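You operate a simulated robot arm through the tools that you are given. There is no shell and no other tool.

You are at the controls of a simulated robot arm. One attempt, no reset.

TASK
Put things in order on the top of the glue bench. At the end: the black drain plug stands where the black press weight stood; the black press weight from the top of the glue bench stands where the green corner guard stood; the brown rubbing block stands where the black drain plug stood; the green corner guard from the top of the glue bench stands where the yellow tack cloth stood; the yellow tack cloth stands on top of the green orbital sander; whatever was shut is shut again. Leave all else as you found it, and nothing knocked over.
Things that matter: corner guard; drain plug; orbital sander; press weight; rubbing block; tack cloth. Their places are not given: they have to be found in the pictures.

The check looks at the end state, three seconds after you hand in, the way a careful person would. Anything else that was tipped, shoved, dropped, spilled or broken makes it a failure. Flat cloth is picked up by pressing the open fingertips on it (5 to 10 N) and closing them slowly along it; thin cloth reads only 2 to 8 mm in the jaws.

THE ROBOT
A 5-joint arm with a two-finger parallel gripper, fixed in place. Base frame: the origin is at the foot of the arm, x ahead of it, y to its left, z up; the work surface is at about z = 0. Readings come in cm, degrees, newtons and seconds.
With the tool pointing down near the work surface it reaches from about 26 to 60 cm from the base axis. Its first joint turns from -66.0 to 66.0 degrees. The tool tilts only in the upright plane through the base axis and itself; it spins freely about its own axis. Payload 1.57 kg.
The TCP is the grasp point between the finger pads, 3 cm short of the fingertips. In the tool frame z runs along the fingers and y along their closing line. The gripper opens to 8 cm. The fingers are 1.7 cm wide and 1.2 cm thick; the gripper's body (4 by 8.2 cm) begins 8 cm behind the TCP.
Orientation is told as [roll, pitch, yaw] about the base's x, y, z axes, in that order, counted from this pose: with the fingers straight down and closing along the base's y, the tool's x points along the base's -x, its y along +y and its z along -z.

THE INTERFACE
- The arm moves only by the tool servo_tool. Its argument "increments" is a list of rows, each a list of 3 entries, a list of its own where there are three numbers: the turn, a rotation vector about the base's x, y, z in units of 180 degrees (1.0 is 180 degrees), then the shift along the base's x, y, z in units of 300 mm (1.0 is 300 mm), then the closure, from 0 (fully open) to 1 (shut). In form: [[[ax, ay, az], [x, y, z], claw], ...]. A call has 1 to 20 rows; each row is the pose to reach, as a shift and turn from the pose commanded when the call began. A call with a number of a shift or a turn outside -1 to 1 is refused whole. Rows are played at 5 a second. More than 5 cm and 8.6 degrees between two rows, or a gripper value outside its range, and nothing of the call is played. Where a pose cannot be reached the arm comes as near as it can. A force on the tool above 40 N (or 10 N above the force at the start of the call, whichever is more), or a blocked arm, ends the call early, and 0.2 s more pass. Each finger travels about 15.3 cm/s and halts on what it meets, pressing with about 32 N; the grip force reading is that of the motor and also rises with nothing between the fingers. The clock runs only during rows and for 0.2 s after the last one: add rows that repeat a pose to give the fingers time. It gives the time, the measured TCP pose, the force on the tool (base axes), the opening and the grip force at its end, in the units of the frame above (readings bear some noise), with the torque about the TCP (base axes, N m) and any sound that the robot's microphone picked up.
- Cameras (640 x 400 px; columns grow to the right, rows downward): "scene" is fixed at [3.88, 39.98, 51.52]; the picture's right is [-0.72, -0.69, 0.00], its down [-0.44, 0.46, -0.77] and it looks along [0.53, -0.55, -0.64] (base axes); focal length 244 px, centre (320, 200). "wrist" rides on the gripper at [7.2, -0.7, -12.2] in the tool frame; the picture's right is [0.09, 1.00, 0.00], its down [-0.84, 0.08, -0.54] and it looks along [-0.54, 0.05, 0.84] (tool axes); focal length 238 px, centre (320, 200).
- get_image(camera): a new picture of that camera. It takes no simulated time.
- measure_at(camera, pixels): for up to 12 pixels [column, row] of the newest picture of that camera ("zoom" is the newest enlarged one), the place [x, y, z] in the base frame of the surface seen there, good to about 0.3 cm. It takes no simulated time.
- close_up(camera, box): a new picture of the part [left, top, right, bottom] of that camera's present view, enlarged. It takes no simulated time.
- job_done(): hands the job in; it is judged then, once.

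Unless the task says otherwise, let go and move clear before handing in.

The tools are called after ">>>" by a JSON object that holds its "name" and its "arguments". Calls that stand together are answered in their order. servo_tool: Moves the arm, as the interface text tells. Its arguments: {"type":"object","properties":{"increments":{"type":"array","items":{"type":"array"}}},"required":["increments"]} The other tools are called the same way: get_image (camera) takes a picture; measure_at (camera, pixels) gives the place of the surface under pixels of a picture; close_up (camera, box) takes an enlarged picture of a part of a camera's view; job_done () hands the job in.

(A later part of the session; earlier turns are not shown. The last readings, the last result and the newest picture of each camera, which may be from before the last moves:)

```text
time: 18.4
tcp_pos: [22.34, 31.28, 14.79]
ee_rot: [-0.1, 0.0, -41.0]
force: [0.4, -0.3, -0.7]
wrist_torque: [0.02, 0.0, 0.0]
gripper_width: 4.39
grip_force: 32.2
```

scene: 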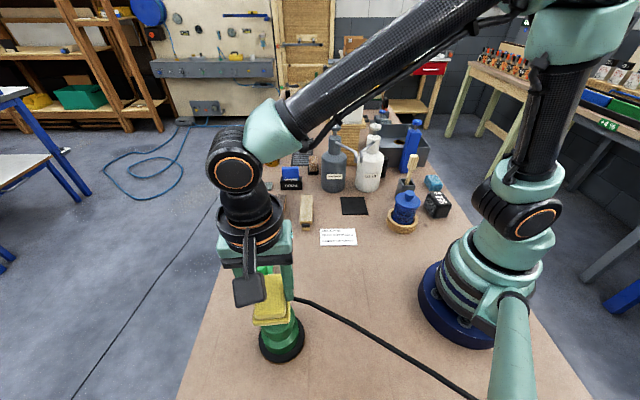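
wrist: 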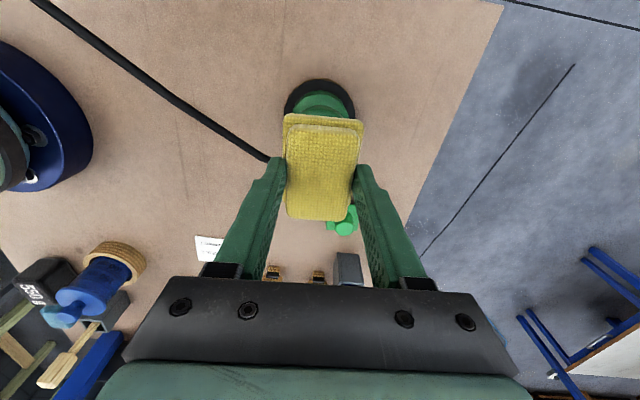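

The load is now zero, so it may be hovering about 1 mm up. I'll lower a hair, then open slowly.

>>> {"name": "servo_tool", "arguments": {"increments": [[[0, 0, 0], [0, 0, -0.003], 0.7], [[0, 0, 0], [0, 0, -0.003], 0.65], [[0, 0, 0], [0, 0, -0.003], 0.5], [[0, 0, 0], [0, 0, -0.003], 0.42], [[0, 0, 0], [0, 0, -0.003], 0.35], [[0, 0, 0], [0, 0, -0.003], 0.25], [[0, 0, 0], [0, 0, -0.003], 0.1], [[0, 0, 0], [0, 0, -0.003], 0.0], [[0, 0, 0], [0, 0, -0.003], 0.0]]}}

>>> {"name": "get_image", "arguments": {"camera": "wrist"}}

>>> {"name": "close_up", "arguments": {"camera": "scene", "box": [220, 240, 340, 370]}}

```text
time: 20.4
tcp_pos: [22.38, 31.32, 14.7]
ee_rot: [0.0, 0.0, -41.0]
force: [-0.5, 0.5, 0.4]
wrist_torque: [0.0, -0.01, 0.03]
gripper_width: 8.0
grip_force: 0.0
```

```text
taken
```

wrist: 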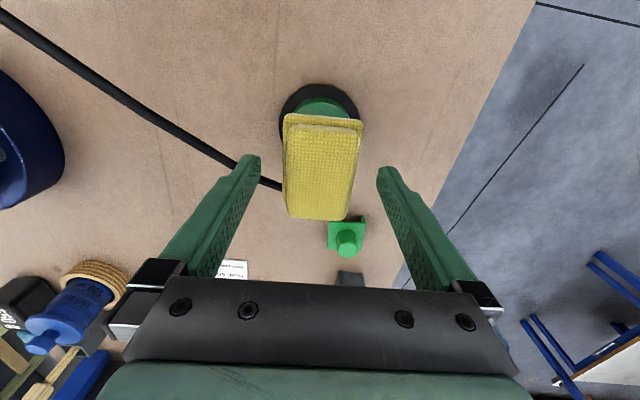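

```text
3.08 times, centred on (280, 305) of scene
```

zoom: 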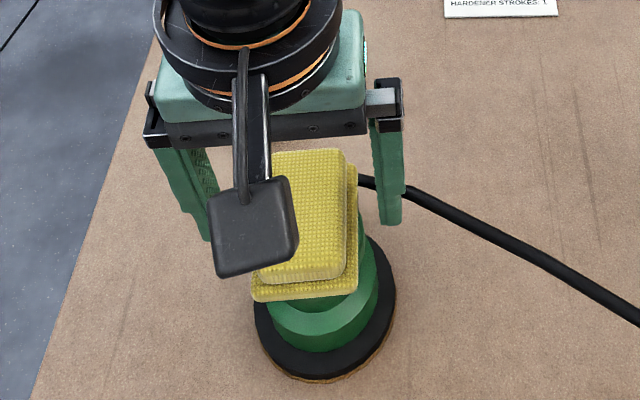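

The cloth now rests on the sander with the fingers fully clear. I'll rise straight up and move over the guard at about (36.5,25.6).

>>> {"name": "servo_tool", "arguments": {"increments": [[[0, 0, 0], [0, 0, 0.05], 0], [[0, 0, 0], [0, 0, 0.12], 0], [[0, 0, 0], [0, 0, 0.245], 0], [[0, 0, 0], [0.118, -0.048, 0.245], 0], [[0, 0, 0], [0.236, -0.095, 0.245], 0], [[0, 0, 0], [0.354, -0.143, 0.245], 0], [[0, 0, 0], [0.47, -0.19, 0.245], 0], [[0, 0, 0], [0.47, -0.19, 0.1], 0], [[0, 0, 0], [0.47, -0.19, -0.05], 0], [[0, 0, 0], [0.47, -0.19, -0.15], 0], [[0, 0, 0], [0.47, -0.19, -0.15], 0], [[0, 0, 0], [0.47, -0.19, -0.15], 0]]}}

>>> {"name": "get_image", "arguments": {"camera": "wrist"}}

>>> {"name": "get_image", "arguments": {"camera": "scene"}}

```text
time: 23.0
tcp_pos: [36.8, 25.59, 10.11]
ee_rot: [0.0, 0.0, -41.0]
force: [-0.7, 0.1, -0.2]
wrist_torque: [-0.03, 0.0, 0.02]
gripper_width: 8.0
grip_force: 0.1
```

```text
taken
```

wrist: 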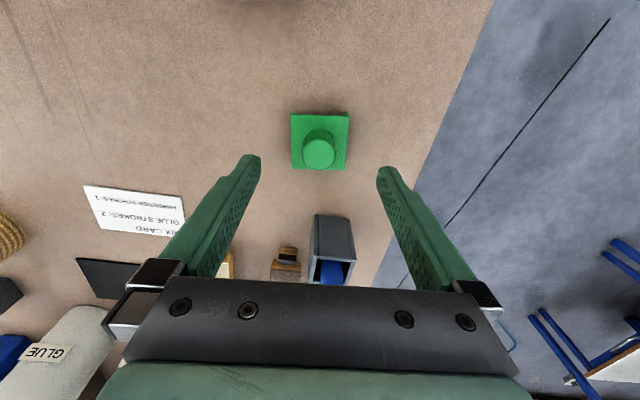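

```text
taken
```

scene: 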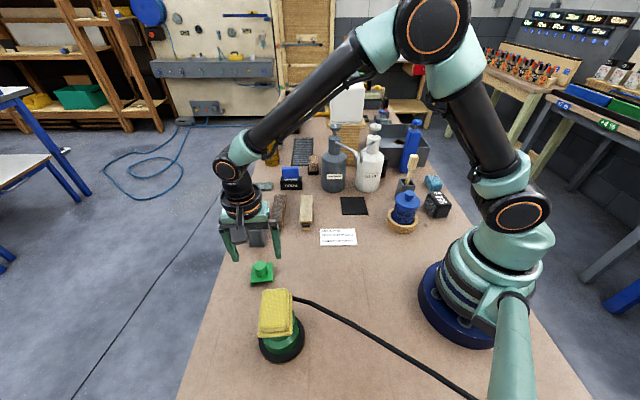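

The cloth stays put on the sander at scene (277,312), and the guard is at wrist (319,145). I'll measure the guard's knob and plate, and check the cloth on the sander.

>>> {"name": "measure_at", "arguments": {"camera": "wrist", "pixels": [[318, 154], [305, 152], [331, 152], [318, 142], [318, 165], [295, 117], [346, 118], [344, 166], [295, 166]]}}

>>> {"name": "close_up", "arguments": {"camera": "wrist", "box": [270, 100, 370, 190]}}

>>> {"name": "close_up", "arguments": {"camera": "scene", "box": [230, 230, 340, 370]}}

```text
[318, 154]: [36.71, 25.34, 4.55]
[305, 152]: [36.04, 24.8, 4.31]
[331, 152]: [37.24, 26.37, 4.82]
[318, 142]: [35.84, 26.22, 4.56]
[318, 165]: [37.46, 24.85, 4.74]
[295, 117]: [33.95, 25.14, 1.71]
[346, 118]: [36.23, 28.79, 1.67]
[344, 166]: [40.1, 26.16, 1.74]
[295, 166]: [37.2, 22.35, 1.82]
```

```text
4.44 times, centred on (320, 145) of wrist
```

zoom: 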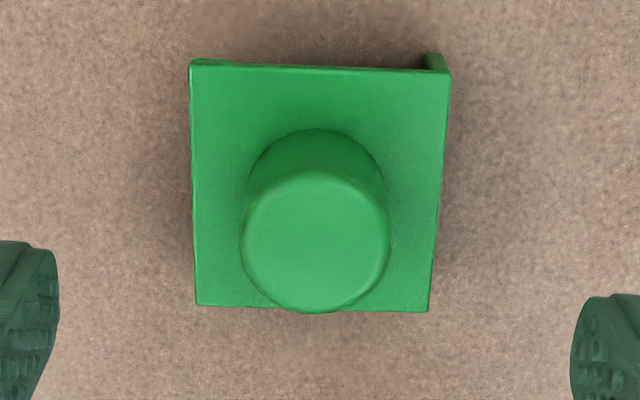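

```text
2.86 times, centred on (285, 300) of scene
```

zoom: 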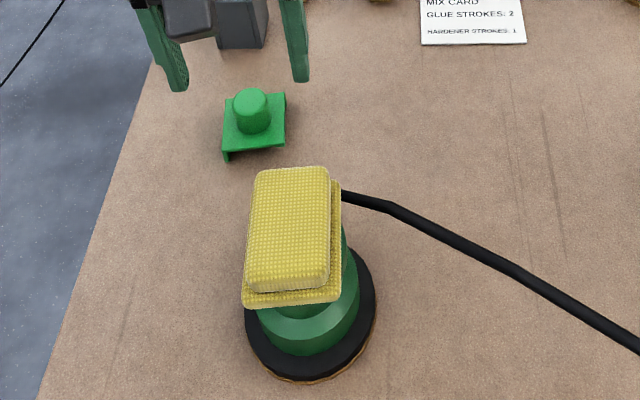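

The guard's knob centre is at (36.7,25.5) with its top at z≈4.6, right under the TCP. I'll descend to z≈5.15, keeping the tips above the plate, and close on the knob.

>>> {"name": "servo_tool", "arguments": {"increments": [[[0, 0, 0], [0, 0, -0.06], 0], [[0, 0, 0], [0, 0, -0.11], 0], [[0, 0, 0], [0, 0, -0.15], 0], [[0, 0, 0], [0, 0, -0.1657], 0], [[0, 0, 0], [0, 0, -0.1657], 0], [[0, 0, 0], [0, 0, -0.1657], 0.3], [[0, 0, 0], [0, 0, -0.1657], 0.5], [[0, 0, 0], [0, 0, -0.1657], 0.6], [[0, 0, 0], [0, 0, -0.1657], 0.7], [[0, 0, 0], [0, 0, -0.1657], 0.8], [[0, 0, 0], [0, 0, -0.1657], 0.85], [[0, 0, 0], [0, 0, -0.1657], 0.85]]}}

>>> {"name": "get_image", "arguments": {"camera": "wrist"}}

```text
time: 25.6
tcp_pos: [36.54, 25.8, 5.1]
ee_rot: [-0.1, 0.0, -40.9]
force: [-1.0, 0.3, -0.5]
wrist_torque: [-0.01, 0.01, -0.02]
gripper_width: 2.45
grip_force: 32.2
```

```text
taken
```

wrist: 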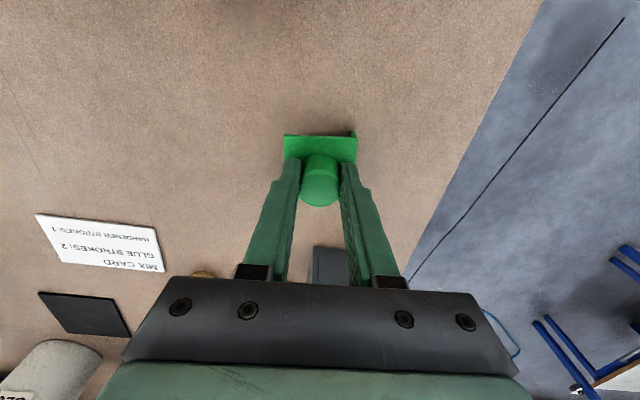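

The knob is gripped at 2.45 cm. I'll lift 6 cm and carry the guard to the cloth's old spot at (26.7,15.6).

>>> {"name": "servo_tool", "arguments": {"increments": [[[0, 0, 0], [0, 0, 0.04], 0.85], [[0, 0, 0], [0, 0, 0.1], 0.85], [[0, 0, 0], [0, 0, 0.2], 0.85], [[0, 0, 0], [-0.084, -0.0825, 0.2], 0.85], [[0, 0, 0], [-0.168, -0.165, 0.2], 0.85], [[0, 0, 0], [-0.251, -0.2475, 0.2], 0.85], [[0, 0, 0], [-0.335, -0.33, 0.2], 0.85], [[0, 0, 0], [-0.335, -0.33, 0.2], 0.85], [[0, 0, 0], [-0.335, -0.33, 0.2], 0.85]]}}

>>> {"name": "get_image", "arguments": {"camera": "wrist"}}

>>> {"name": "get_image", "arguments": {"camera": "scene"}}

```text
time: 27.6
tcp_pos: [26.31, 15.65, 11.49]
ee_rot: [-0.1, 0.0, -40.9]
force: [0.2, -0.8, -0.9]
wrist_torque: [-0.02, 0.0, 0.0]
gripper_width: 2.47
grip_force: 32.0
```

```text
taken
```

wrist: 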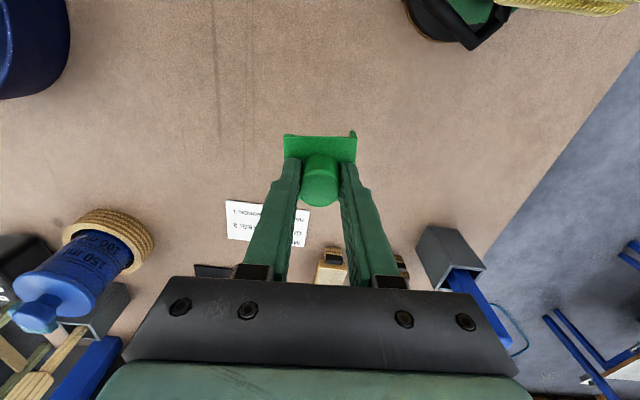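

```text
taken
```

scene: 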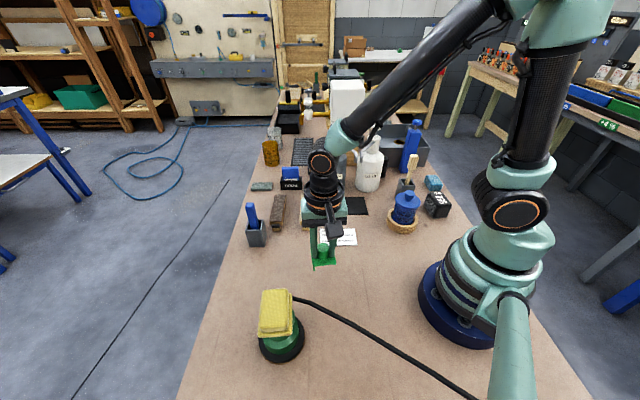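

The guard is held over the target at TCP (26.3,15.7). Lowering gently to the original grasp height.

>>> {"name": "servo_tool", "arguments": {"increments": [[[0, 0, 0], [0.005, 0, -0.07], 0.85], [[0, 0, 0], [0.005, 0, -0.13], 0.85], [[0, 0, 0], [0.005, 0, -0.17], 0.85], [[0, 0, 0], [0.005, 0, -0.187], 0.85], [[0, 0, 0], [0.005, 0, -0.195], 0.85], [[0, 0, 0], [0.005, 0, -0.2], 0.85], [[0, 0, 0], [0.005, 0, -0.2], 0.85]]}}

>>> {"name": "close_up", "arguments": {"camera": "scene", "box": [270, 220, 380, 300]}}

```text
time: 29.2
tcp_pos: [26.47, 15.82, 5.18]
ee_rot: [0.0, 0.0, -41.0]
force: [0.2, 0.8, -0.8]
wrist_torque: [0.01, -0.01, 0.01]
gripper_width: 2.57
grip_force: 31.9
```

```text
5.00 times, centred on (325, 260) of scene
```

zoom: 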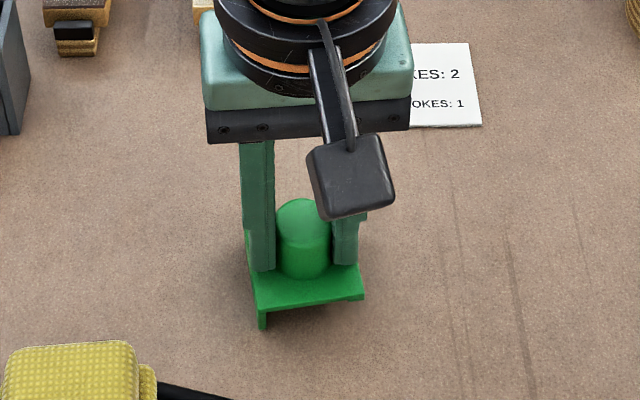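

There's no load yet, so the guard may be a hair above the bench. I'll take tiny downward steps to feel contact.

>>> {"name": "servo_tool", "arguments": {"increments": [[[0, 0, 0], [0, 0, -0.003], 0.85], [[0, 0, 0], [0, 0, -0.003], 0.85], [[0, 0, 0], [0, 0, -0.003], 0.85]]}}

```text
time: 30.0
tcp_pos: [26.36, 15.73, 5.13]
ee_rot: [0.0, 0.0, -41.0]
force: [-0.1, -1.0, -0.5]
wrist_torque: [-0.01, 0.01, 0.0]
gripper_width: 2.56
grip_force: 31.9
```

Still no load. One more small step down.

>>> {"name": "servo_tool", "arguments": {"increments": [[[0, 0, 0], [0, 0, -0.003], 0.85], [[0, 0, 0], [0, 0, -0.003], 0.85], [[0, 0, 0], [0, 0, -0.003], 0.85]]}}

```text
time: 30.8
tcp_pos: [26.5, 15.7, 5.11]
ee_rot: [0.0, 0.0, -41.1]
force: [-0.9, -0.3, 6.4]
wrist_torque: [-0.03, -0.06, -0.03]
gripper_width: 2.56
grip_force: 31.9
```

Contact registers at 6.4 N upward, so the guard is on the bench. Opening the fingers slowly and then rising.

>>> {"name": "servo_tool", "arguments": {"increments": [[[0, 0, 0], [0, 0, 0.001], 0.75], [[0, 0, 0], [0, 0, 0.001], 0.65], [[0, 0, 0], [0, 0, 0.001], 0.5], [[0, 0, 0], [0, 0, 0.001], 0.3], [[0, 0, 0], [0, 0, 0.001], 0.0], [[0, 0, 0], [0, 0, 0.001], 0.0], [[0, 0, 0], [0, 0, 0.04], 0.0], [[0, 0, 0], [0, 0, 0.1], 0.0], [[0, 0, 0], [0, 0, 0.2], 0.0], [[0, 0, 0], [0, 0, 0.3], 0.0], [[0, 0, 0], [0, 0, 0.3], 0.0]]}}

>>> {"name": "get_image", "arguments": {"camera": "wrist"}}

>>> {"name": "get_image", "arguments": {"camera": "scene"}}

```text
time: 33.2
tcp_pos: [26.75, 15.7, 14.04]
ee_rot: [0.0, 0.1, -41.0]
force: [0.6, -0.4, 0.1]
wrist_torque: [0.02, 0.01, -0.01]
gripper_width: 8.01
grip_force: 0.0
```

```text
taken
```

wrist: 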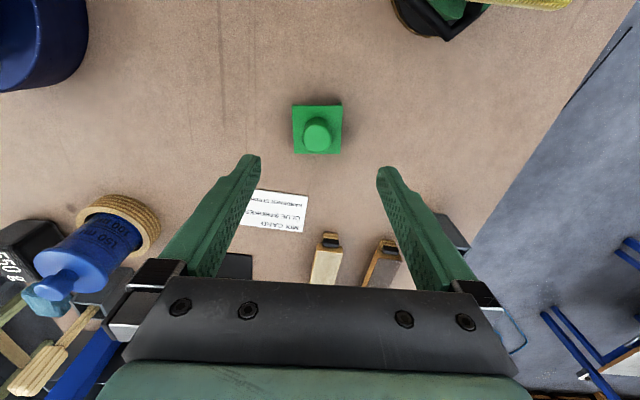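

```text
taken
```

scene: 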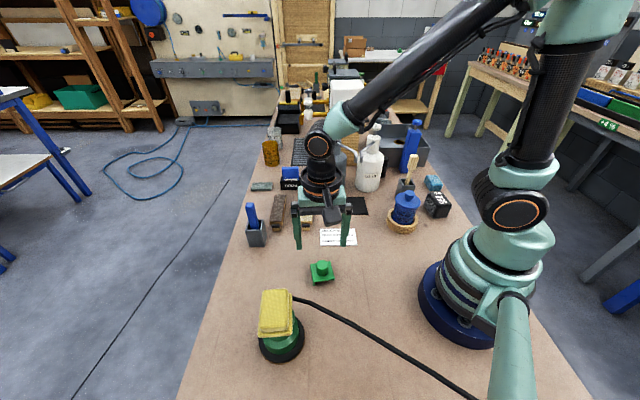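

The guard stands at scene (322,272), where the cloth was. Next is the press weight, so I'll measure its faces and verify the guard's position.

>>> {"name": "measure_at", "arguments": {"camera": "wrist", "pixels": [[295, 108], [340, 108], [338, 150], [296, 150], [317, 135]]}}

>>> {"name": "close_up", "arguments": {"camera": "scene", "box": [415, 170, 465, 225]}}

```text
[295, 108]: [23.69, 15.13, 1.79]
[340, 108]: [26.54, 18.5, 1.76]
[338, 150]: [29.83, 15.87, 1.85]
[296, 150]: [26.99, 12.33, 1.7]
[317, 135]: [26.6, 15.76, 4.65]
```

```text
7.27 times, centred on (440, 198) of scene
```

zoom: 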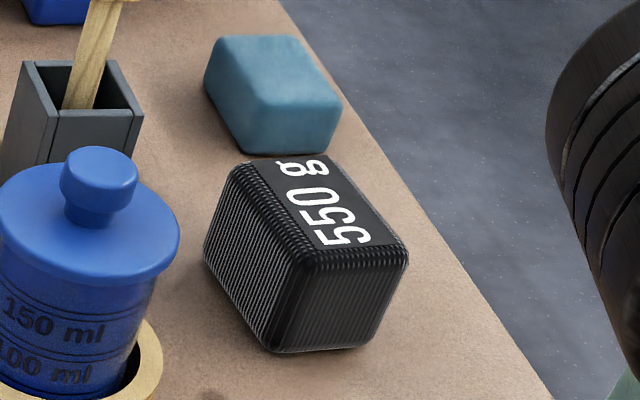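

The guard centre measures (26.8,15.5), a good match. Now I'll measure the weight's top corners and side points from the zoom.

>>> {"name": "measure_at", "arguments": {"camera": "zoom", "pixels": [[245, 172], [322, 163], [395, 245], [310, 255], [320, 205], [280, 340], [370, 335], [212, 245], [260, 230], [340, 300], [295, 150], [270, 100]]}}

```text
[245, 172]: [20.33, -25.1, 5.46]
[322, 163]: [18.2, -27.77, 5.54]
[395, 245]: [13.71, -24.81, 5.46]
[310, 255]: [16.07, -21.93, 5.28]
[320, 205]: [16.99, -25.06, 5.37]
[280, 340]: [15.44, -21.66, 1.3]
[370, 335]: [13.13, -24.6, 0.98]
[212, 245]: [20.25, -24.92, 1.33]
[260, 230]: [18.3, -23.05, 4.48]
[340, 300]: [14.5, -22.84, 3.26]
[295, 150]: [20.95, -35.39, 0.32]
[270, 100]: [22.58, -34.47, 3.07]
```

The weight's top centre is about (17.1,-24.9), height ≈5.4 cm, and its short side runs at about 53°, so yaw ≈ -37°. I'll travel in two legs at z≈24 and stay clear of the bottles.

>>> {"name": "servo_tool", "arguments": {"increments": [[[0, 0, 0], [0, 0, 0.16], 0], [[0, 0, 0], [0, 0, 0.333], 0], [[0, 0, 0], [0.037, -0.138, 0.333], 0], [[0, 0, 0], [0.073, -0.276, 0.333], 0], [[0, 0, 0], [0.11, -0.414, 0.333], 0], [[0, 0, 0], [0.146, -0.552, 0.333], 0], [[0, 0, 0], [0.183, -0.69, 0.333], 0]]}}

>>> {"name": "servo_tool", "arguments": {"increments": [[[0, 0, 0.01], [-0.083, -0.11, 0], 0], [[0, 0, 0.0222], [-0.166, -0.221, 0], 0], [[0, 0, 0.0222], [-0.248, -0.332, 0], 0], [[0, 0, 0.0222], [-0.331, -0.442, 0], 0], [[0, 0, 0.0222], [-0.414, -0.553, 0], 0], [[0, 0, 0.0222], [-0.497, -0.663, 0], 0], [[0, 0, 0.0222], [-0.497, -0.663, -0.15], 0], [[0, 0, 0.0222], [-0.497, -0.663, -0.3], 0], [[0, 0, 0.0222], [-0.497, -0.663, -0.38], 0], [[0, 0, 0.0222], [-0.497, -0.663, -0.38], 0], [[0, 0, 0.0222], [-0.497, -0.663, -0.38], 0]]}}

>>> {"name": "get_image", "arguments": {"camera": "wrist"}}

>>> {"name": "get_image", "arguments": {"camera": "scene"}}

```text
refused: row 2 steps farther than a row can; nothing moved
```

```text
time: 34.9
tcp_pos: [24.01, -9.27, 14.61]
ee_rot: [0.7, -2.3, -37.4]
force: [-13.1, 7.5, 57.1]
wrist_torque: [-1.98, 1.63, -0.66]
gripper_width: 7.97
grip_force: 0.1
out of reach, approached as far as the arm can: row 2, 3, 4, 5, 6, 7, 8
stopped in row 8: the force on the tool passed its limit at 321 N (the readings are from after the stop); the commanded pose is now the measured one
```

```text
taken
```

wrist: 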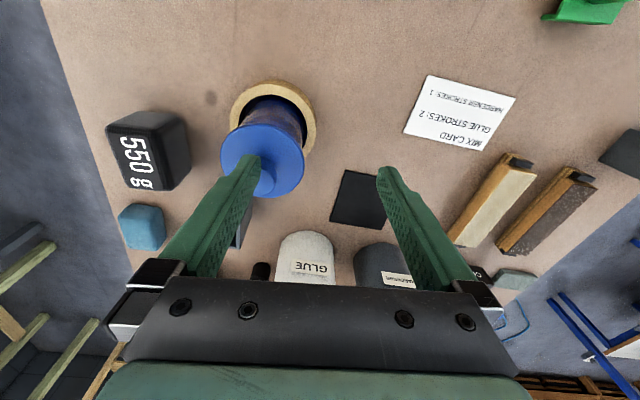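

```text
taken
```

scene: 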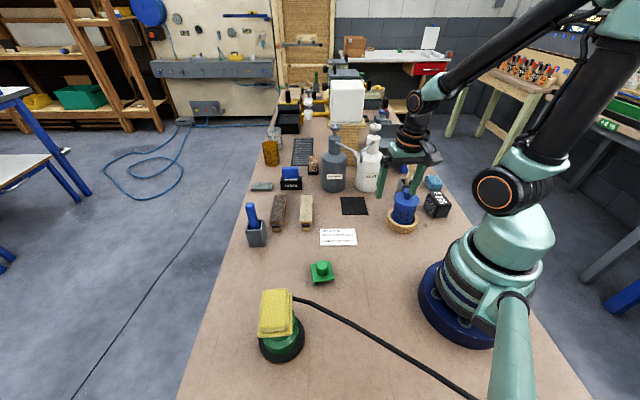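

My error: the first leg was refused, so the second ran from the wrong start and the left finger pressed onto the blue jar's lid (wrist (262,165), 57 N upward). The jar still looks upright in its ring. I'll rise straight up slowly and inspect it.

>>> {"name": "servo_tool", "arguments": {"increments": [[[0, 0, 0], [0, 0, 0.02], 0], [[0, 0, 0], [0, 0, 0.05], 0], [[0, 0, 0], [0, 0, 0.1], 0], [[0, 0, 0], [0, 0, 0.2], 0], [[0, 0, 0], [0, 0, 0.3], 0], [[0, 0, 0], [0, 0, 0.3], 0]]}}

>>> {"name": "get_image", "arguments": {"camera": "wrist"}}

>>> {"name": "close_up", "arguments": {"camera": "scene", "box": [340, 150, 500, 250]}}

```text
time: 36.2
tcp_pos: [23.84, -9.15, 23.37]
ee_rot: [0.6, -2.2, -37.4]
force: [-0.1, -0.3, -0.2]
wrist_torque: [-0.02, 0.01, 0.02]
gripper_width: 7.99
grip_force: 0.0
```

```text
taken
```

wrist: 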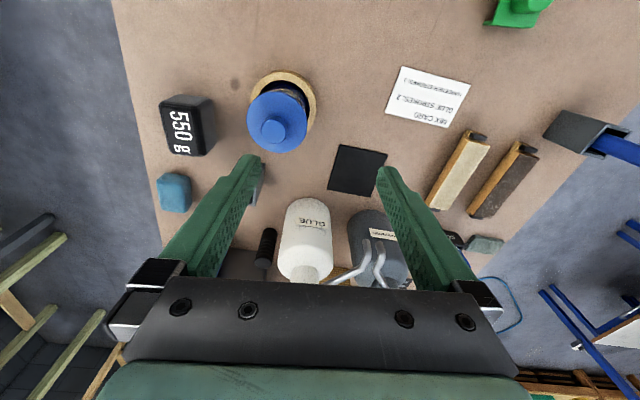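

```text
4.00 times, centred on (420, 200) of scene
```

zoom: 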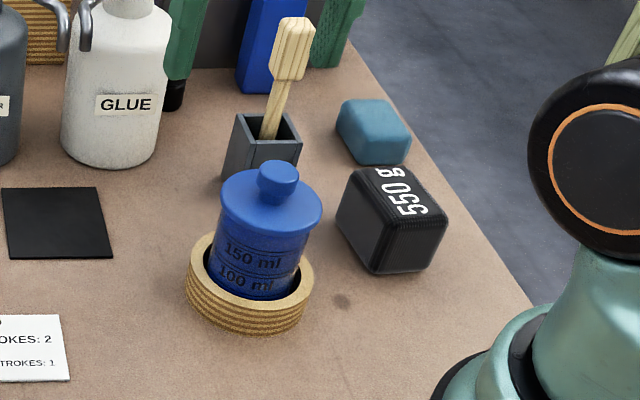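

The jar looks unmoved: its knob is still at scene ≈(409.5,195) and the ring's left edge at ≈(387,222), the same as before. I'll verify by measuring the same pixels as at the start.

>>> {"name": "get_image", "arguments": {"camera": "scene"}}

>>> {"name": "measure_at", "arguments": {"camera": "scene", "pixels": [[405, 195], [405, 210], [409, 160], [408, 183], [437, 205], [434, 183], [409, 193]]}}

>>> {"name": "close_up", "arguments": {"camera": "scene", "box": [340, 120, 500, 240]}}

>>> {"name": "close_up", "arguments": {"camera": "wrist", "box": [220, 40, 340, 180]}}

```text
taken
```

scene: 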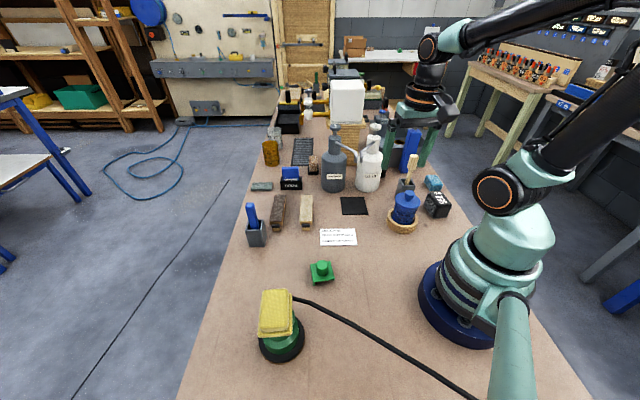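

```text
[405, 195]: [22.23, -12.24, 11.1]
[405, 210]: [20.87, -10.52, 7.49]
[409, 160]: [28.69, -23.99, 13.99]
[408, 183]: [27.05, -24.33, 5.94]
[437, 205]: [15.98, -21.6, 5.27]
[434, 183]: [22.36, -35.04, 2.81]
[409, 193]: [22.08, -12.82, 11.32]
```

```text
3.33 times, centred on (420, 180) of scene
```

zoom: 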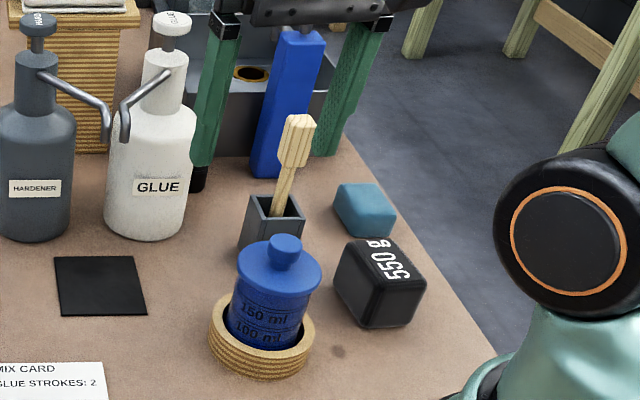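

```text
2.86 times, centred on (280, 110) of wrist
```

zoom: 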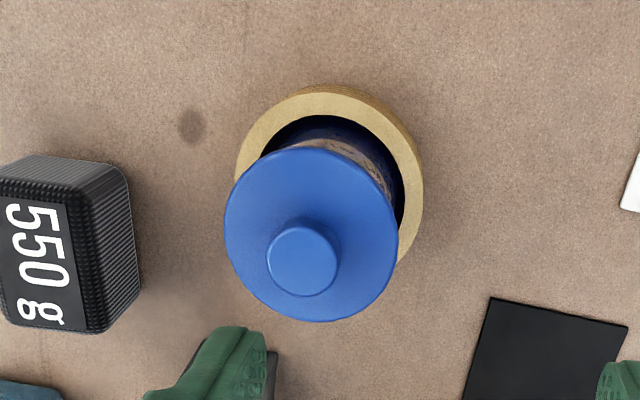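

The jar, brush pot and weight all measure the same as at the start, so nothing was displaced. I'll send one call at a time from now on. Next I level the tool and move at height over the weight, keeping the radius around 30 cm.

>>> {"name": "servo_tool", "arguments": {"increments": [[[0.002, 0.006, 0.001], [0.067, -0.062, 0.02], 0], [[0.0045, 0.0119, 0.0022], [0.133, -0.124, 0.02], 0], [[0.0045, 0.0119, 0.0022], [0.042, -0.223, 0.02], 0], [[0.0045, 0.0119, 0.0022], [-0.048, -0.323, 0.02], 0], [[0.0045, 0.0119, 0.0022], [-0.139, -0.422, 0.02], 0], [[0.0045, 0.0119, 0.0022], [-0.23, -0.521, 0.02], 0], [[0.0045, 0.0119, 0.0022], [-0.23, -0.521, 0.02], 0], [[0.0045, 0.0119, 0.0022], [-0.23, -0.521, 0.02], 0]]}}

>>> {"name": "get_image", "arguments": {"camera": "wrist"}}

>>> {"name": "get_image", "arguments": {"camera": "scene"}}

```text
time: 38.0
tcp_pos: [16.88, -24.76, 23.88]
ee_rot: [0.0, 0.0, -36.9]
force: [0.2, 1.2, -0.2]
wrist_torque: [-0.04, 0.01, 0.02]
gripper_width: 7.99
grip_force: 0.0
```

```text
taken
```

wrist: 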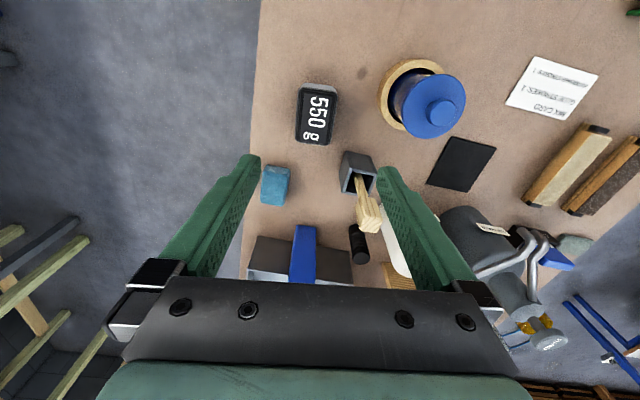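

```text
taken
```

scene: 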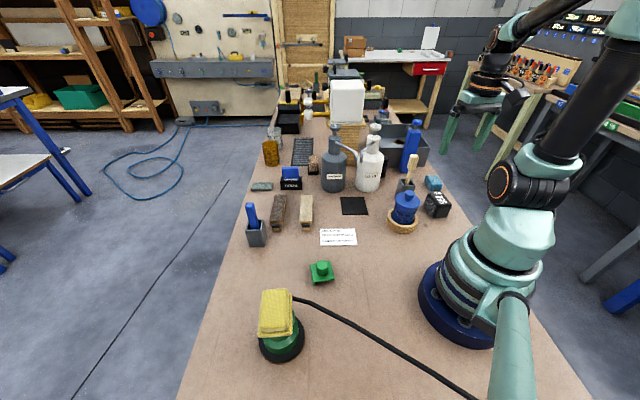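

The TCP is directly over the weight, which shows at wrist (317,113), near where it should project. I'll zoom to refine its corners and yaw before descending.

>>> {"name": "close_up", "arguments": {"camera": "wrist", "box": [277, 70, 357, 155]}}

```text
4.71 times, centred on (317, 112) of wrist
```

zoom: 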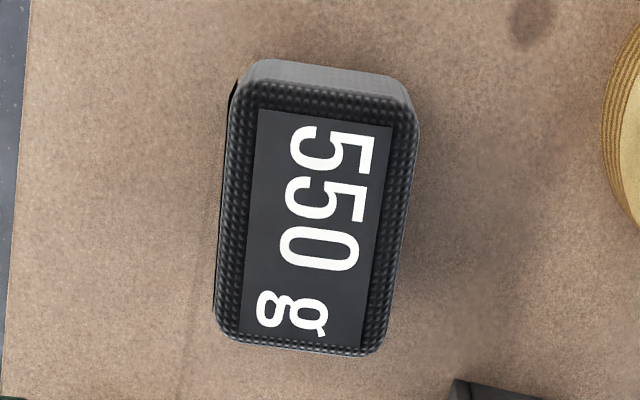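

>>> {"name": "measure_at", "arguments": {"camera": "zoom", "pixels": [[245, 92], [405, 110], [375, 340], [228, 330], [315, 220], [245, 210], [400, 220], [320, 100], [300, 340]]}}

```text
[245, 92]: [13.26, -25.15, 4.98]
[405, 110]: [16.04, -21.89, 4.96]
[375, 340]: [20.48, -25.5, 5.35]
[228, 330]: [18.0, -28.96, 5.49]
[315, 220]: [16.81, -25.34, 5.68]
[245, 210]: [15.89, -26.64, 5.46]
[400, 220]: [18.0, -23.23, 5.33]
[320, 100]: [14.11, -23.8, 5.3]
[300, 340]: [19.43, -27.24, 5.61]
```

The weight's centre is about (17.0,-25.2), and yaw -38.5° lines up the jaws. I'll descend to z≈10 with that correction and look again.

>>> {"name": "servo_tool", "arguments": {"increments": [[[0, 0, -0.0083], [0.002, -0.011, -0.12], 0], [[0, 0, -0.0083], [0.002, -0.011, -0.24], 0], [[0, 0, -0.0083], [0.002, -0.011, -0.36], 0], [[0, 0, -0.0083], [0.002, -0.011, -0.46], 0], [[0, 0, -0.0083], [0.002, -0.011, -0.46], 0], [[0, 0, -0.0083], [0.002, -0.011, -0.46], 0]]}}

>>> {"name": "get_image", "arguments": {"camera": "wrist"}}

>>> {"name": "get_image", "arguments": {"camera": "scene"}}

```text
time: 39.5
tcp_pos: [17.17, -25.05, 10.08]
ee_rot: [0.0, 0.0, -38.5]
force: [0.5, -0.2, -0.1]
wrist_torque: [-0.01, 0.01, 0.01]
gripper_width: 7.98
grip_force: 0.0
```

```text
taken
```

wrist: 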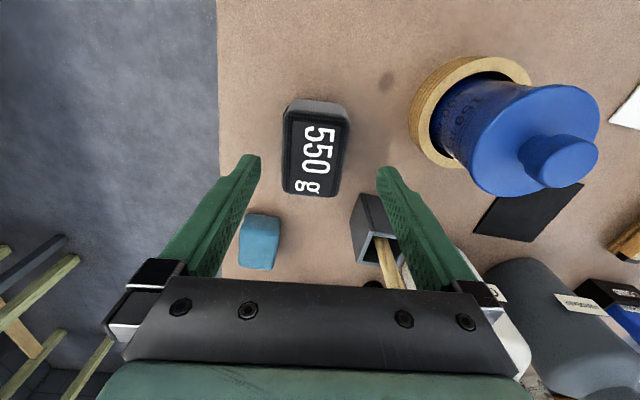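

```text
taken
```

scene: 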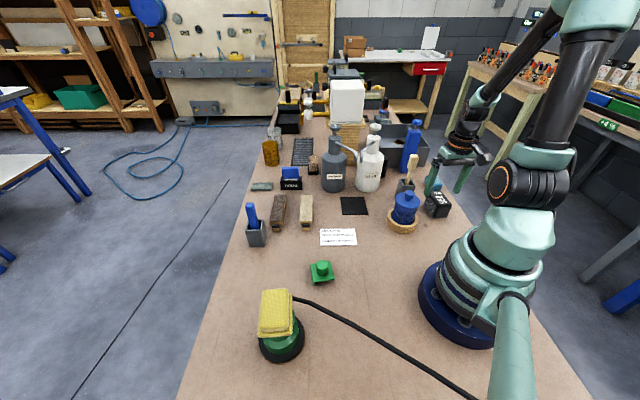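

The weight is centred between the fingers at wrist (315,150), and the brush pot and jar are clear. Descending to z≈4.

>>> {"name": "servo_tool", "arguments": {"increments": [[[0, 0, 0], [-0.003, -0.003, -0.07], 0], [[0, 0, 0], [-0.003, -0.003, -0.13], 0], [[0, 0, 0], [-0.003, -0.003, -0.18], 0], [[0, 0, 0], [-0.003, -0.003, -0.2], 0], [[0, 0, 0], [-0.003, -0.003, -0.2], 0]]}}

>>> {"name": "get_image", "arguments": {"camera": "wrist"}}

```text
time: 40.6
tcp_pos: [17.0, -25.22, 4.26]
ee_rot: [0.0, 0.0, -38.5]
force: [-0.6, -0.3, -0.4]
wrist_torque: [-0.02, 0.0, -0.01]
gripper_width: 7.98
grip_force: 0.2
```

```text
taken
```

wrist: 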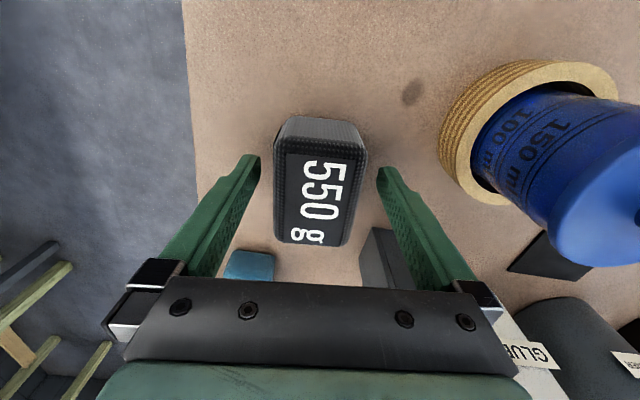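

The fingers straddle the weight. Closing in steps.

>>> {"name": "servo_tool", "arguments": {"increments": [[[0, 0, 0], [0, 0, 0], 0.15], [[0, 0, 0], [0, 0, 0], 0.3], [[0, 0, 0], [0, 0, 0], 0.38], [[0, 0, 0], [0, 0, 0], 0.44], [[0, 0, 0], [0, 0, 0], 0.5], [[0, 0, 0], [0, 0, 0], 0.56], [[0, 0, 0], [0, 0, 0], 0.65], [[0, 0, 0], [0, 0, 0], 0.7], [[0, 0, 0], [0, 0, 0], 0.7]]}}

>>> {"name": "get_image", "arguments": {"camera": "wrist"}}

```text
time: 42.6
tcp_pos: [16.95, -25.24, 4.37]
ee_rot: [0.0, -0.1, -38.4]
force: [-2.5, -5.3, 4.2]
wrist_torque: [-0.04, -0.03, -0.09]
gripper_width: 4.96
grip_force: 31.8
```

```text
taken
```

wrist: 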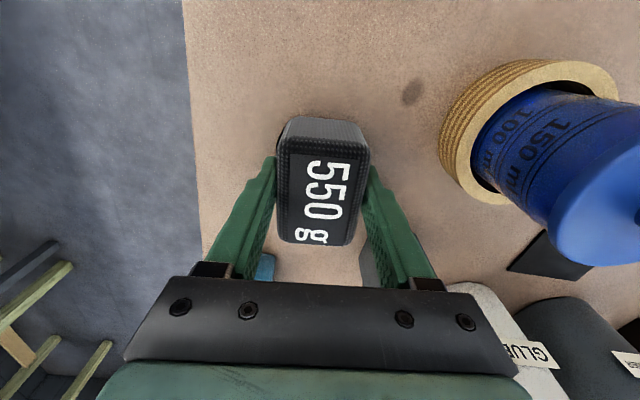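

The weight is gripped at 4.96 cm. I'll lift it straight up 3 cm and check.

>>> {"name": "servo_tool", "arguments": {"increments": [[[0, 0, 0], [0, 0, 0.03], 0.75], [[0, 0, 0], [0, 0, 0.07], 0.75], [[0, 0, 0], [0, 0, 0.1], 0.75], [[0, 0, 0], [0, 0, 0.1], 0.75]]}}

>>> {"name": "get_image", "arguments": {"camera": "wrist"}}

>>> {"name": "close_up", "arguments": {"camera": "scene", "box": [370, 130, 510, 240]}}

```text
time: 43.6
tcp_pos: [17.11, -25.08, 7.39]
ee_rot: [0.1, 0.0, -38.5]
force: [-0.1, 0.8, -6.3]
wrist_torque: [0.01, 0.03, 0.04]
gripper_width: 4.98
grip_force: 31.9
```

```text
taken
```

wrist: 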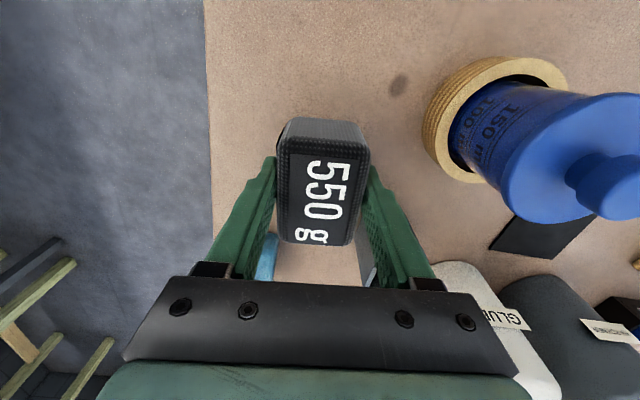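

```text
3.64 times, centred on (440, 185) of scene
```

zoom: 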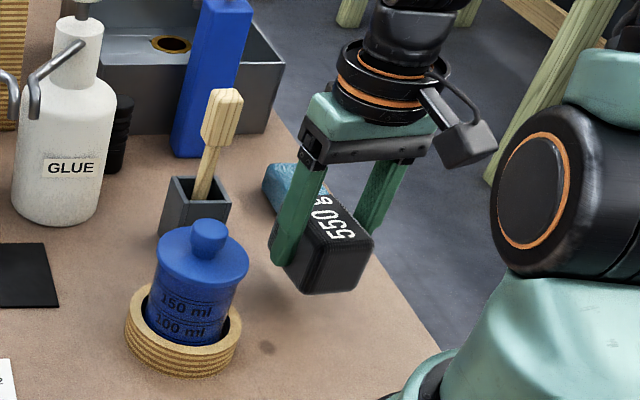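

The weight is lifted cleanly, with about 6 N of load. I'll raise it straight up to z≈25 before travelling.

>>> {"name": "servo_tool", "arguments": {"increments": [[[0, 0, 0], [0, 0, 0.12], 0.75], [[0, 0, 0], [0, 0, 0.24], 0.75], [[0, 0, 0], [0, 0, 0.36], 0.75], [[0, 0, 0], [0, 0, 0.48], 0.75], [[0, 0, 0], [0, 0, 0.587], 0.75], [[0, 0, 0], [0, 0, 0.587], 0.75]]}}

```text
time: 45.0
tcp_pos: [16.91, -25.38, 24.76]
ee_rot: [-0.1, 0.0, -38.5]
force: [-1.3, 0.5, -5.0]
wrist_torque: [-0.03, -0.03, 0.01]
gripper_width: 4.98
grip_force: 32.4
```

Raised to z 24.8 and stable. First travel leg goes around the jar to (31.5,0).

>>> {"name": "servo_tool", "arguments": {"increments": [[[0, 0, 0], [0.075, 0.094, 0], 0.75], [[0, 0, 0], [0.15, 0.188, 0], 0.75], [[0, 0, 0], [0.225, 0.282, 0], 0.75], [[0, 0, 0], [0.3, 0.377, 0], 0.75], [[0, 0, 0], [0.346, 0.494, 0], 0.75], [[0, 0, 0], [0.392, 0.61, 0], 0.75], [[0, 0, 0], [0.437, 0.727, 0], 0.75], [[0, 0, 0], [0.483, 0.843, 0], 0.75], [[0, 0, 0], [0.483, 0.843, 0], 0.75]]}}

```text
time: 47.0
tcp_pos: [31.57, -0.12, 24.97]
ee_rot: [0.0, 0.0, -38.5]
force: [-0.7, 0.3, -6.0]
wrist_torque: [0.02, 0.01, 0.02]
gripper_width: 4.97
grip_force: 31.3
```

On track at (31.6,-0.1,25). Second leg goes to above the guard's old spot at (36.7,25.5).

>>> {"name": "servo_tool", "arguments": {"increments": [[[0, 0, 0], [0.0245, 0.1217, 0], 0.75], [[0, 0, 0], [0.049, 0.2434, 0], 0.75], [[0, 0, 0], [0.0736, 0.3651, 0], 0.75], [[0, 0, 0], [0.0981, 0.4869, 0], 0.75], [[0, 0, 0], [0.1226, 0.6086, 0], 0.75], [[0, 0, 0], [0.1472, 0.7303, 0], 0.75], [[0, 0, 0], [0.1717, 0.852, 0], 0.75], [[0, 0, 0], [0.1717, 0.852, -0.12], 0.75], [[0, 0, 0], [0.1717, 0.852, -0.25], 0.75], [[0, 0, 0], [0.1717, 0.852, -0.38], 0.75], [[0, 0, 0], [0.1717, 0.852, -0.5], 0.75], [[0, 0, 0], [0.1717, 0.852, -0.5], 0.75], [[0, 0, 0], [0.1717, 0.852, -0.5], 0.75]]}}

>>> {"name": "get_image", "arguments": {"camera": "wrist"}}

>>> {"name": "get_image", "arguments": {"camera": "scene"}}

```text
time: 49.9
tcp_pos: [36.67, 25.22, 9.97]
ee_rot: [0.1, 0.0, -38.5]
force: [-0.9, -0.3, -5.7]
wrist_torque: [0.01, 0.02, -0.02]
gripper_width: 4.99
grip_force: 32.6
```

```text
taken
```

wrist: 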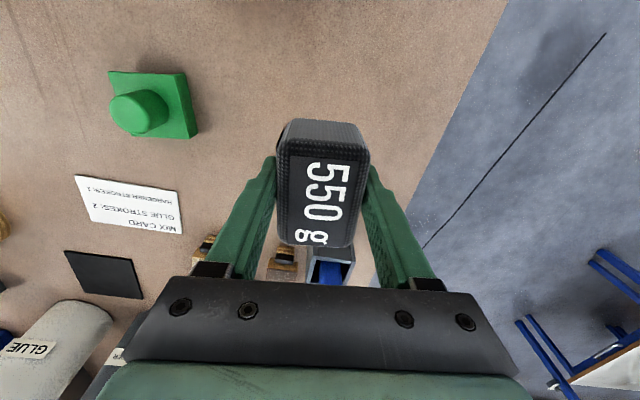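

```text
taken
```

scene: 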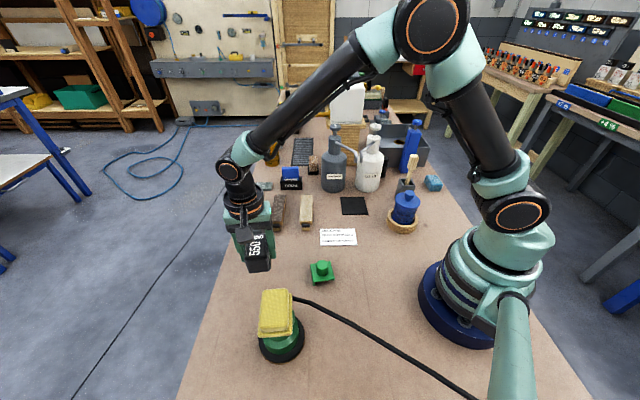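

The weight is held above the spot at TCP (36.7,25.2,10). Lowering to near the grasp height.

>>> {"name": "servo_tool", "arguments": {"increments": [[[0, 0, 0], [0.003, 0.004, -0.06], 0.75], [[0, 0, 0], [0.003, 0.004, -0.12], 0.75], [[0, 0, 0], [0.003, 0.004, -0.16], 0.75], [[0, 0, 0], [0.003, 0.004, -0.177], 0.75], [[0, 0, 0], [0.003, 0.004, -0.184], 0.75], [[0, 0, 0], [0.003, 0.004, -0.184], 0.75]]}}

```text
time: 51.2
tcp_pos: [36.67, 25.43, 4.44]
ee_rot: [0.1, -0.1, -38.5]
force: [-1.9, -2.4, 0.4]
wrist_torque: [-0.18, -0.16, -0.1]
gripper_width: 4.98
grip_force: 31.9
```

The load dropped from -5.7 N to about 0, so the bench is now carrying the weight. One hair lower, then open slowly.

>>> {"name": "servo_tool", "arguments": {"increments": [[[0, 0, 0], [0, 0, -0.002], 0.75], [[0, 0, 0], [0, 0, -0.002], 0.65], [[0, 0, 0], [0, 0, -0.002], 0.5], [[0, 0, 0], [0, 0, -0.002], 0.38], [[0, 0, 0], [0, 0, -0.002], 0.3], [[0, 0, 0], [0, 0, -0.002], 0.15], [[0, 0, 0], [0, 0, -0.002], 0.0], [[0, 0, 0], [0, 0, -0.002], 0.0], [[0, 0, 0], [0, 0, 0.05], 0.0], [[0, 0, 0], [0, 0, 0.15], 0.0], [[0, 0, 0], [0, 0, 0.3], 0.0], [[0, 0, 0], [0, 0, 0.3], 0.0]]}}

>>> {"name": "get_image", "arguments": {"camera": "wrist"}}

>>> {"name": "get_image", "arguments": {"camera": "scene"}}

```text
time: 53.9
tcp_pos: [36.7, 25.84, 13.54]
ee_rot: [0.0, -0.1, -38.5]
force: [0.0, -0.6, 0.1]
wrist_torque: [0.05, -0.02, -0.02]
gripper_width: 8.01
grip_force: 0.0
```

```text
taken
```

wrist: 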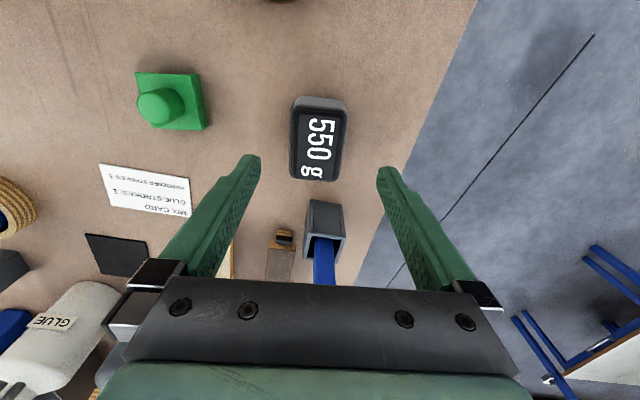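

```text
taken
```

scene: 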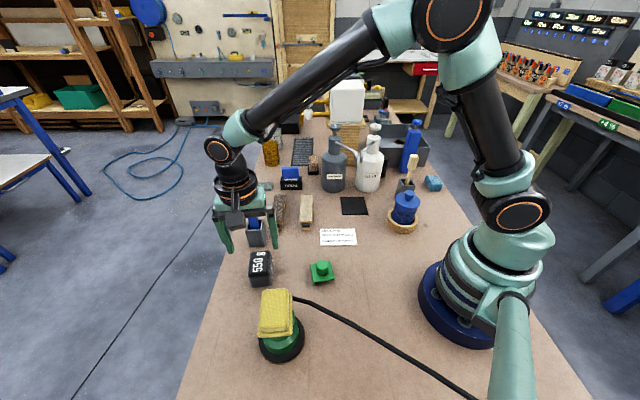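

The weight stands on the guard's old spot. I'll check its position, then raise to z≈32 and travel toward the plug in separate legs.

>>> {"name": "measure_at", "arguments": {"camera": "wrist", "pixels": [[298, 112], [341, 114], [336, 176], [294, 173], [317, 143]]}}

>>> {"name": "servo_tool", "arguments": {"increments": [[[0, 0, 0], [0, 0, 0.12], 0], [[0, 0, 0], [0, 0, 0.24], 0], [[0, 0, 0], [0, 0, 0.36], 0], [[0, 0, 0], [0, 0, 0.48], 0], [[0, 0, 0], [0, 0, 0.617], 0], [[0, 0, 0], [0, -0.14, 0.617], 0], [[0, 0, 0], [0, -0.28, 0.617], 0], [[0, 0, 0], [0, -0.42, 0.617], 0], [[0, 0, 0], [0, -0.56, 0.617], 0], [[0, 0, 0], [0, -0.7, 0.617], 0], [[0, 0, 0], [0, -0.822, 0.617], 0], [[0, 0, 0], [0, -0.822, 0.617], 0]]}}

```text
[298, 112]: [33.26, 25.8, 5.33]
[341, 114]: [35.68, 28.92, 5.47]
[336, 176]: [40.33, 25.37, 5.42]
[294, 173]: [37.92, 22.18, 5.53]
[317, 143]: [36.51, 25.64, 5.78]
```

```text
time: 56.5
tcp_pos: [37.09, 1.11, 31.5]
ee_rot: [0.2, 0.0, -38.5]
force: [0.5, 0.5, 0.1]
wrist_torque: [0.05, -0.04, -0.01]
gripper_width: 7.97
grip_force: 0.1
```

The weight's centre measures (36.8,25.6), which matches. I'm at (37.1,1.1,31.5), and the next leg goes to (36,-25,32) for a look at the plug.

>>> {"name": "servo_tool", "arguments": {"increments": [[[0, 0, 0], [-0.004, -0.14, 0.01], 0], [[0, 0, 0], [-0.009, -0.28, 0.01], 0], [[0, 0, 0], [-0.013, -0.43, 0.01], 0], [[0, 0, 0], [-0.018, -0.58, 0.01], 0], [[0, 0, 0], [-0.022, -0.72, 0.01], 0], [[0, 0, 0], [-0.027, -0.867, 0.01], 0], [[0, 0, 0], [-0.027, -0.867, 0.01], 0], [[0, 0, 0], [-0.027, -0.867, 0.01], 0]]}}

>>> {"name": "get_image", "arguments": {"camera": "wrist"}}

>>> {"name": "get_image", "arguments": {"camera": "scene"}}

```text
time: 58.2
tcp_pos: [35.91, -25.2, 31.55]
ee_rot: [0.0, 0.0, -38.4]
force: [-0.4, -0.2, -0.2]
wrist_torque: [0.01, 0.04, -0.02]
gripper_width: 8.01
grip_force: 0.1
```

```text
taken
```

wrist: 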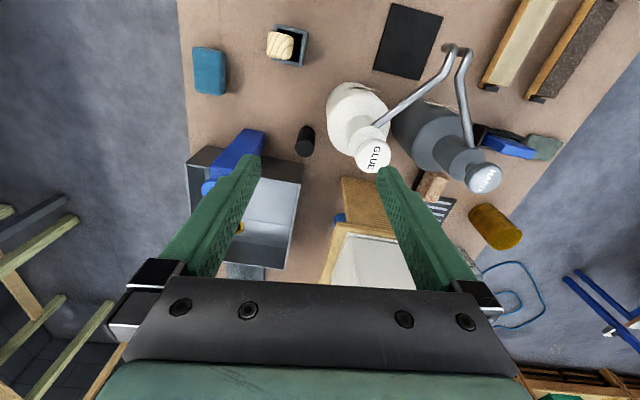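

```text
taken
```

scene: 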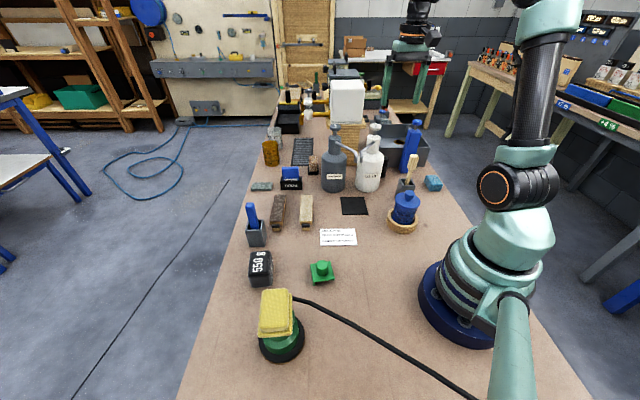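

The plug is clearly visible at wrist (305,140), between the GLUE bottle and the sink. I'll zoom and measure it and its neighbours.

>>> {"name": "close_up", "arguments": {"camera": "wrist", "box": [190, 80, 400, 220]}}

>>> {"name": "measure_at", "arguments": {"camera": "wrist", "pixels": [[304, 150], [305, 143], [306, 131], [298, 150], [311, 150], [304, 156], [303, 185], [240, 172], [262, 133], [240, 131], [232, 160], [355, 100]]}}

```text
2.86 times, centred on (295, 150) of wrist
```

zoom: 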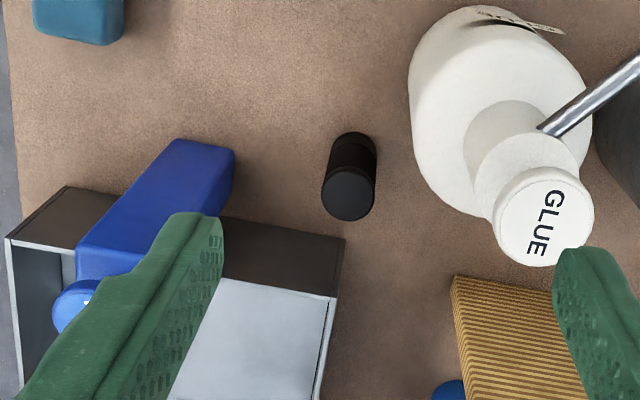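

```text
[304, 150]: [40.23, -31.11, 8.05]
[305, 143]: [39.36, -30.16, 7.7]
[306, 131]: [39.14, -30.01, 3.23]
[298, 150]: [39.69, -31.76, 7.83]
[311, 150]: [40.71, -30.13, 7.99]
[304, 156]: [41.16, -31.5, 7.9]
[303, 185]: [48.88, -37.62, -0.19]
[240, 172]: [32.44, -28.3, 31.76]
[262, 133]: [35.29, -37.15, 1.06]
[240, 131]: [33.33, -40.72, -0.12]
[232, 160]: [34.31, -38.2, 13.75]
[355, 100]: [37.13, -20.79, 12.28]
```

The plug's axis is near (40.1,-30.9), it stands about 7.9 cm tall and it's about 3 cm across. I'll measure the sink corner, water bottle and GLUE bottle edges for clearance.

>>> {"name": "measure_at", "arguments": {"camera": "zoom", "pixels": [[235, 155], [225, 190], [340, 242], [335, 290], [240, 225], [225, 265], [412, 130], [440, 200], [350, 195], [330, 185], [372, 190], [352, 140]]}}

```text
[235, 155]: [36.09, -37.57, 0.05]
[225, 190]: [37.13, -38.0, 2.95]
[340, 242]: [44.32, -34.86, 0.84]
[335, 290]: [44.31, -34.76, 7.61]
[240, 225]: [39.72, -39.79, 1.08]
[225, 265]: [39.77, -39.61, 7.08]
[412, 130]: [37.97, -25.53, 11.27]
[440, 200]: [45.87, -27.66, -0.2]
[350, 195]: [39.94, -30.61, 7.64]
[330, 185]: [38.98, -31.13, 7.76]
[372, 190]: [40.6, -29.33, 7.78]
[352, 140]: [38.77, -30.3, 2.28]
```

Clearances along the 47° line are ample: water bottle 7.7 cm off, sink face 5.9 cm, GLUE bottle surface about 5.5 cm. I'll move over the plug at z≈32 with yaw -43° and partly close the jaws.

>>> {"name": "servo_tool", "arguments": {"increments": [[[0, 0, -0.012], [0.067, -0.095, 0], 0.1], [[0, 0, -0.025], [0.133, -0.19, 0], 0.2], [[0, 0, -0.025], [0.133, -0.19, 0], 0.2], [[0, 0, -0.025], [0.133, -0.19, -0.13], 0.2], [[0, 0, -0.025], [0.133, -0.19, -0.26], 0.2], [[0, 0, -0.025], [0.133, -0.19, -0.38], 0.2], [[0, 0, -0.025], [0.133, -0.19, -0.5], 0.2], [[0, 0, -0.025], [0.133, -0.19, -0.5], 0.2], [[0, 0, -0.025], [0.133, -0.19, -0.5], 0.2]]}}

>>> {"name": "get_image", "arguments": {"camera": "wrist"}}

>>> {"name": "get_image", "arguments": {"camera": "scene"}}

```text
time: 60.2
tcp_pos: [39.99, -30.72, 16.96]
ee_rot: [0.0, 0.0, -43.0]
force: [-0.4, -0.3, -0.8]
wrist_torque: [0.01, 0.02, 0.01]
gripper_width: 6.41
grip_force: 0.1
```

```text
taken
```

wrist: 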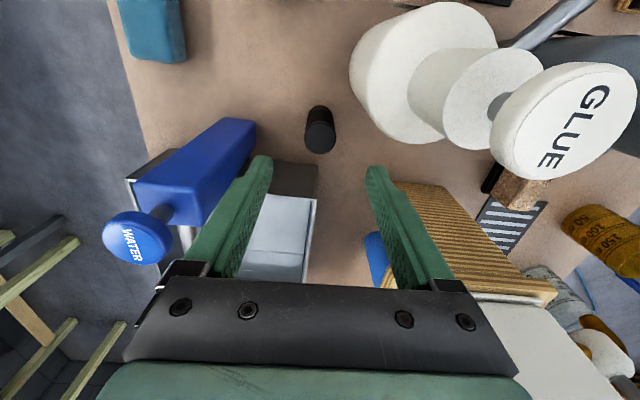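

```text
taken
```

scene: 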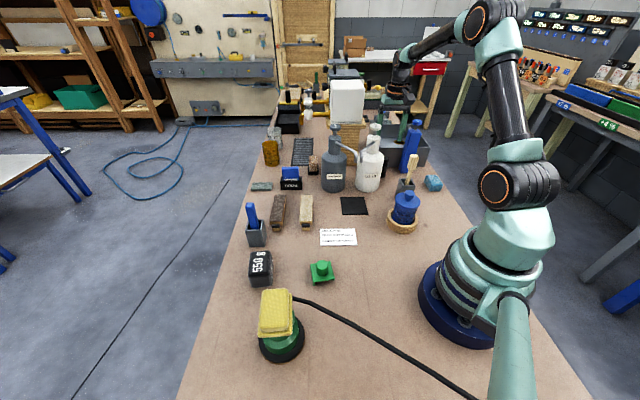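

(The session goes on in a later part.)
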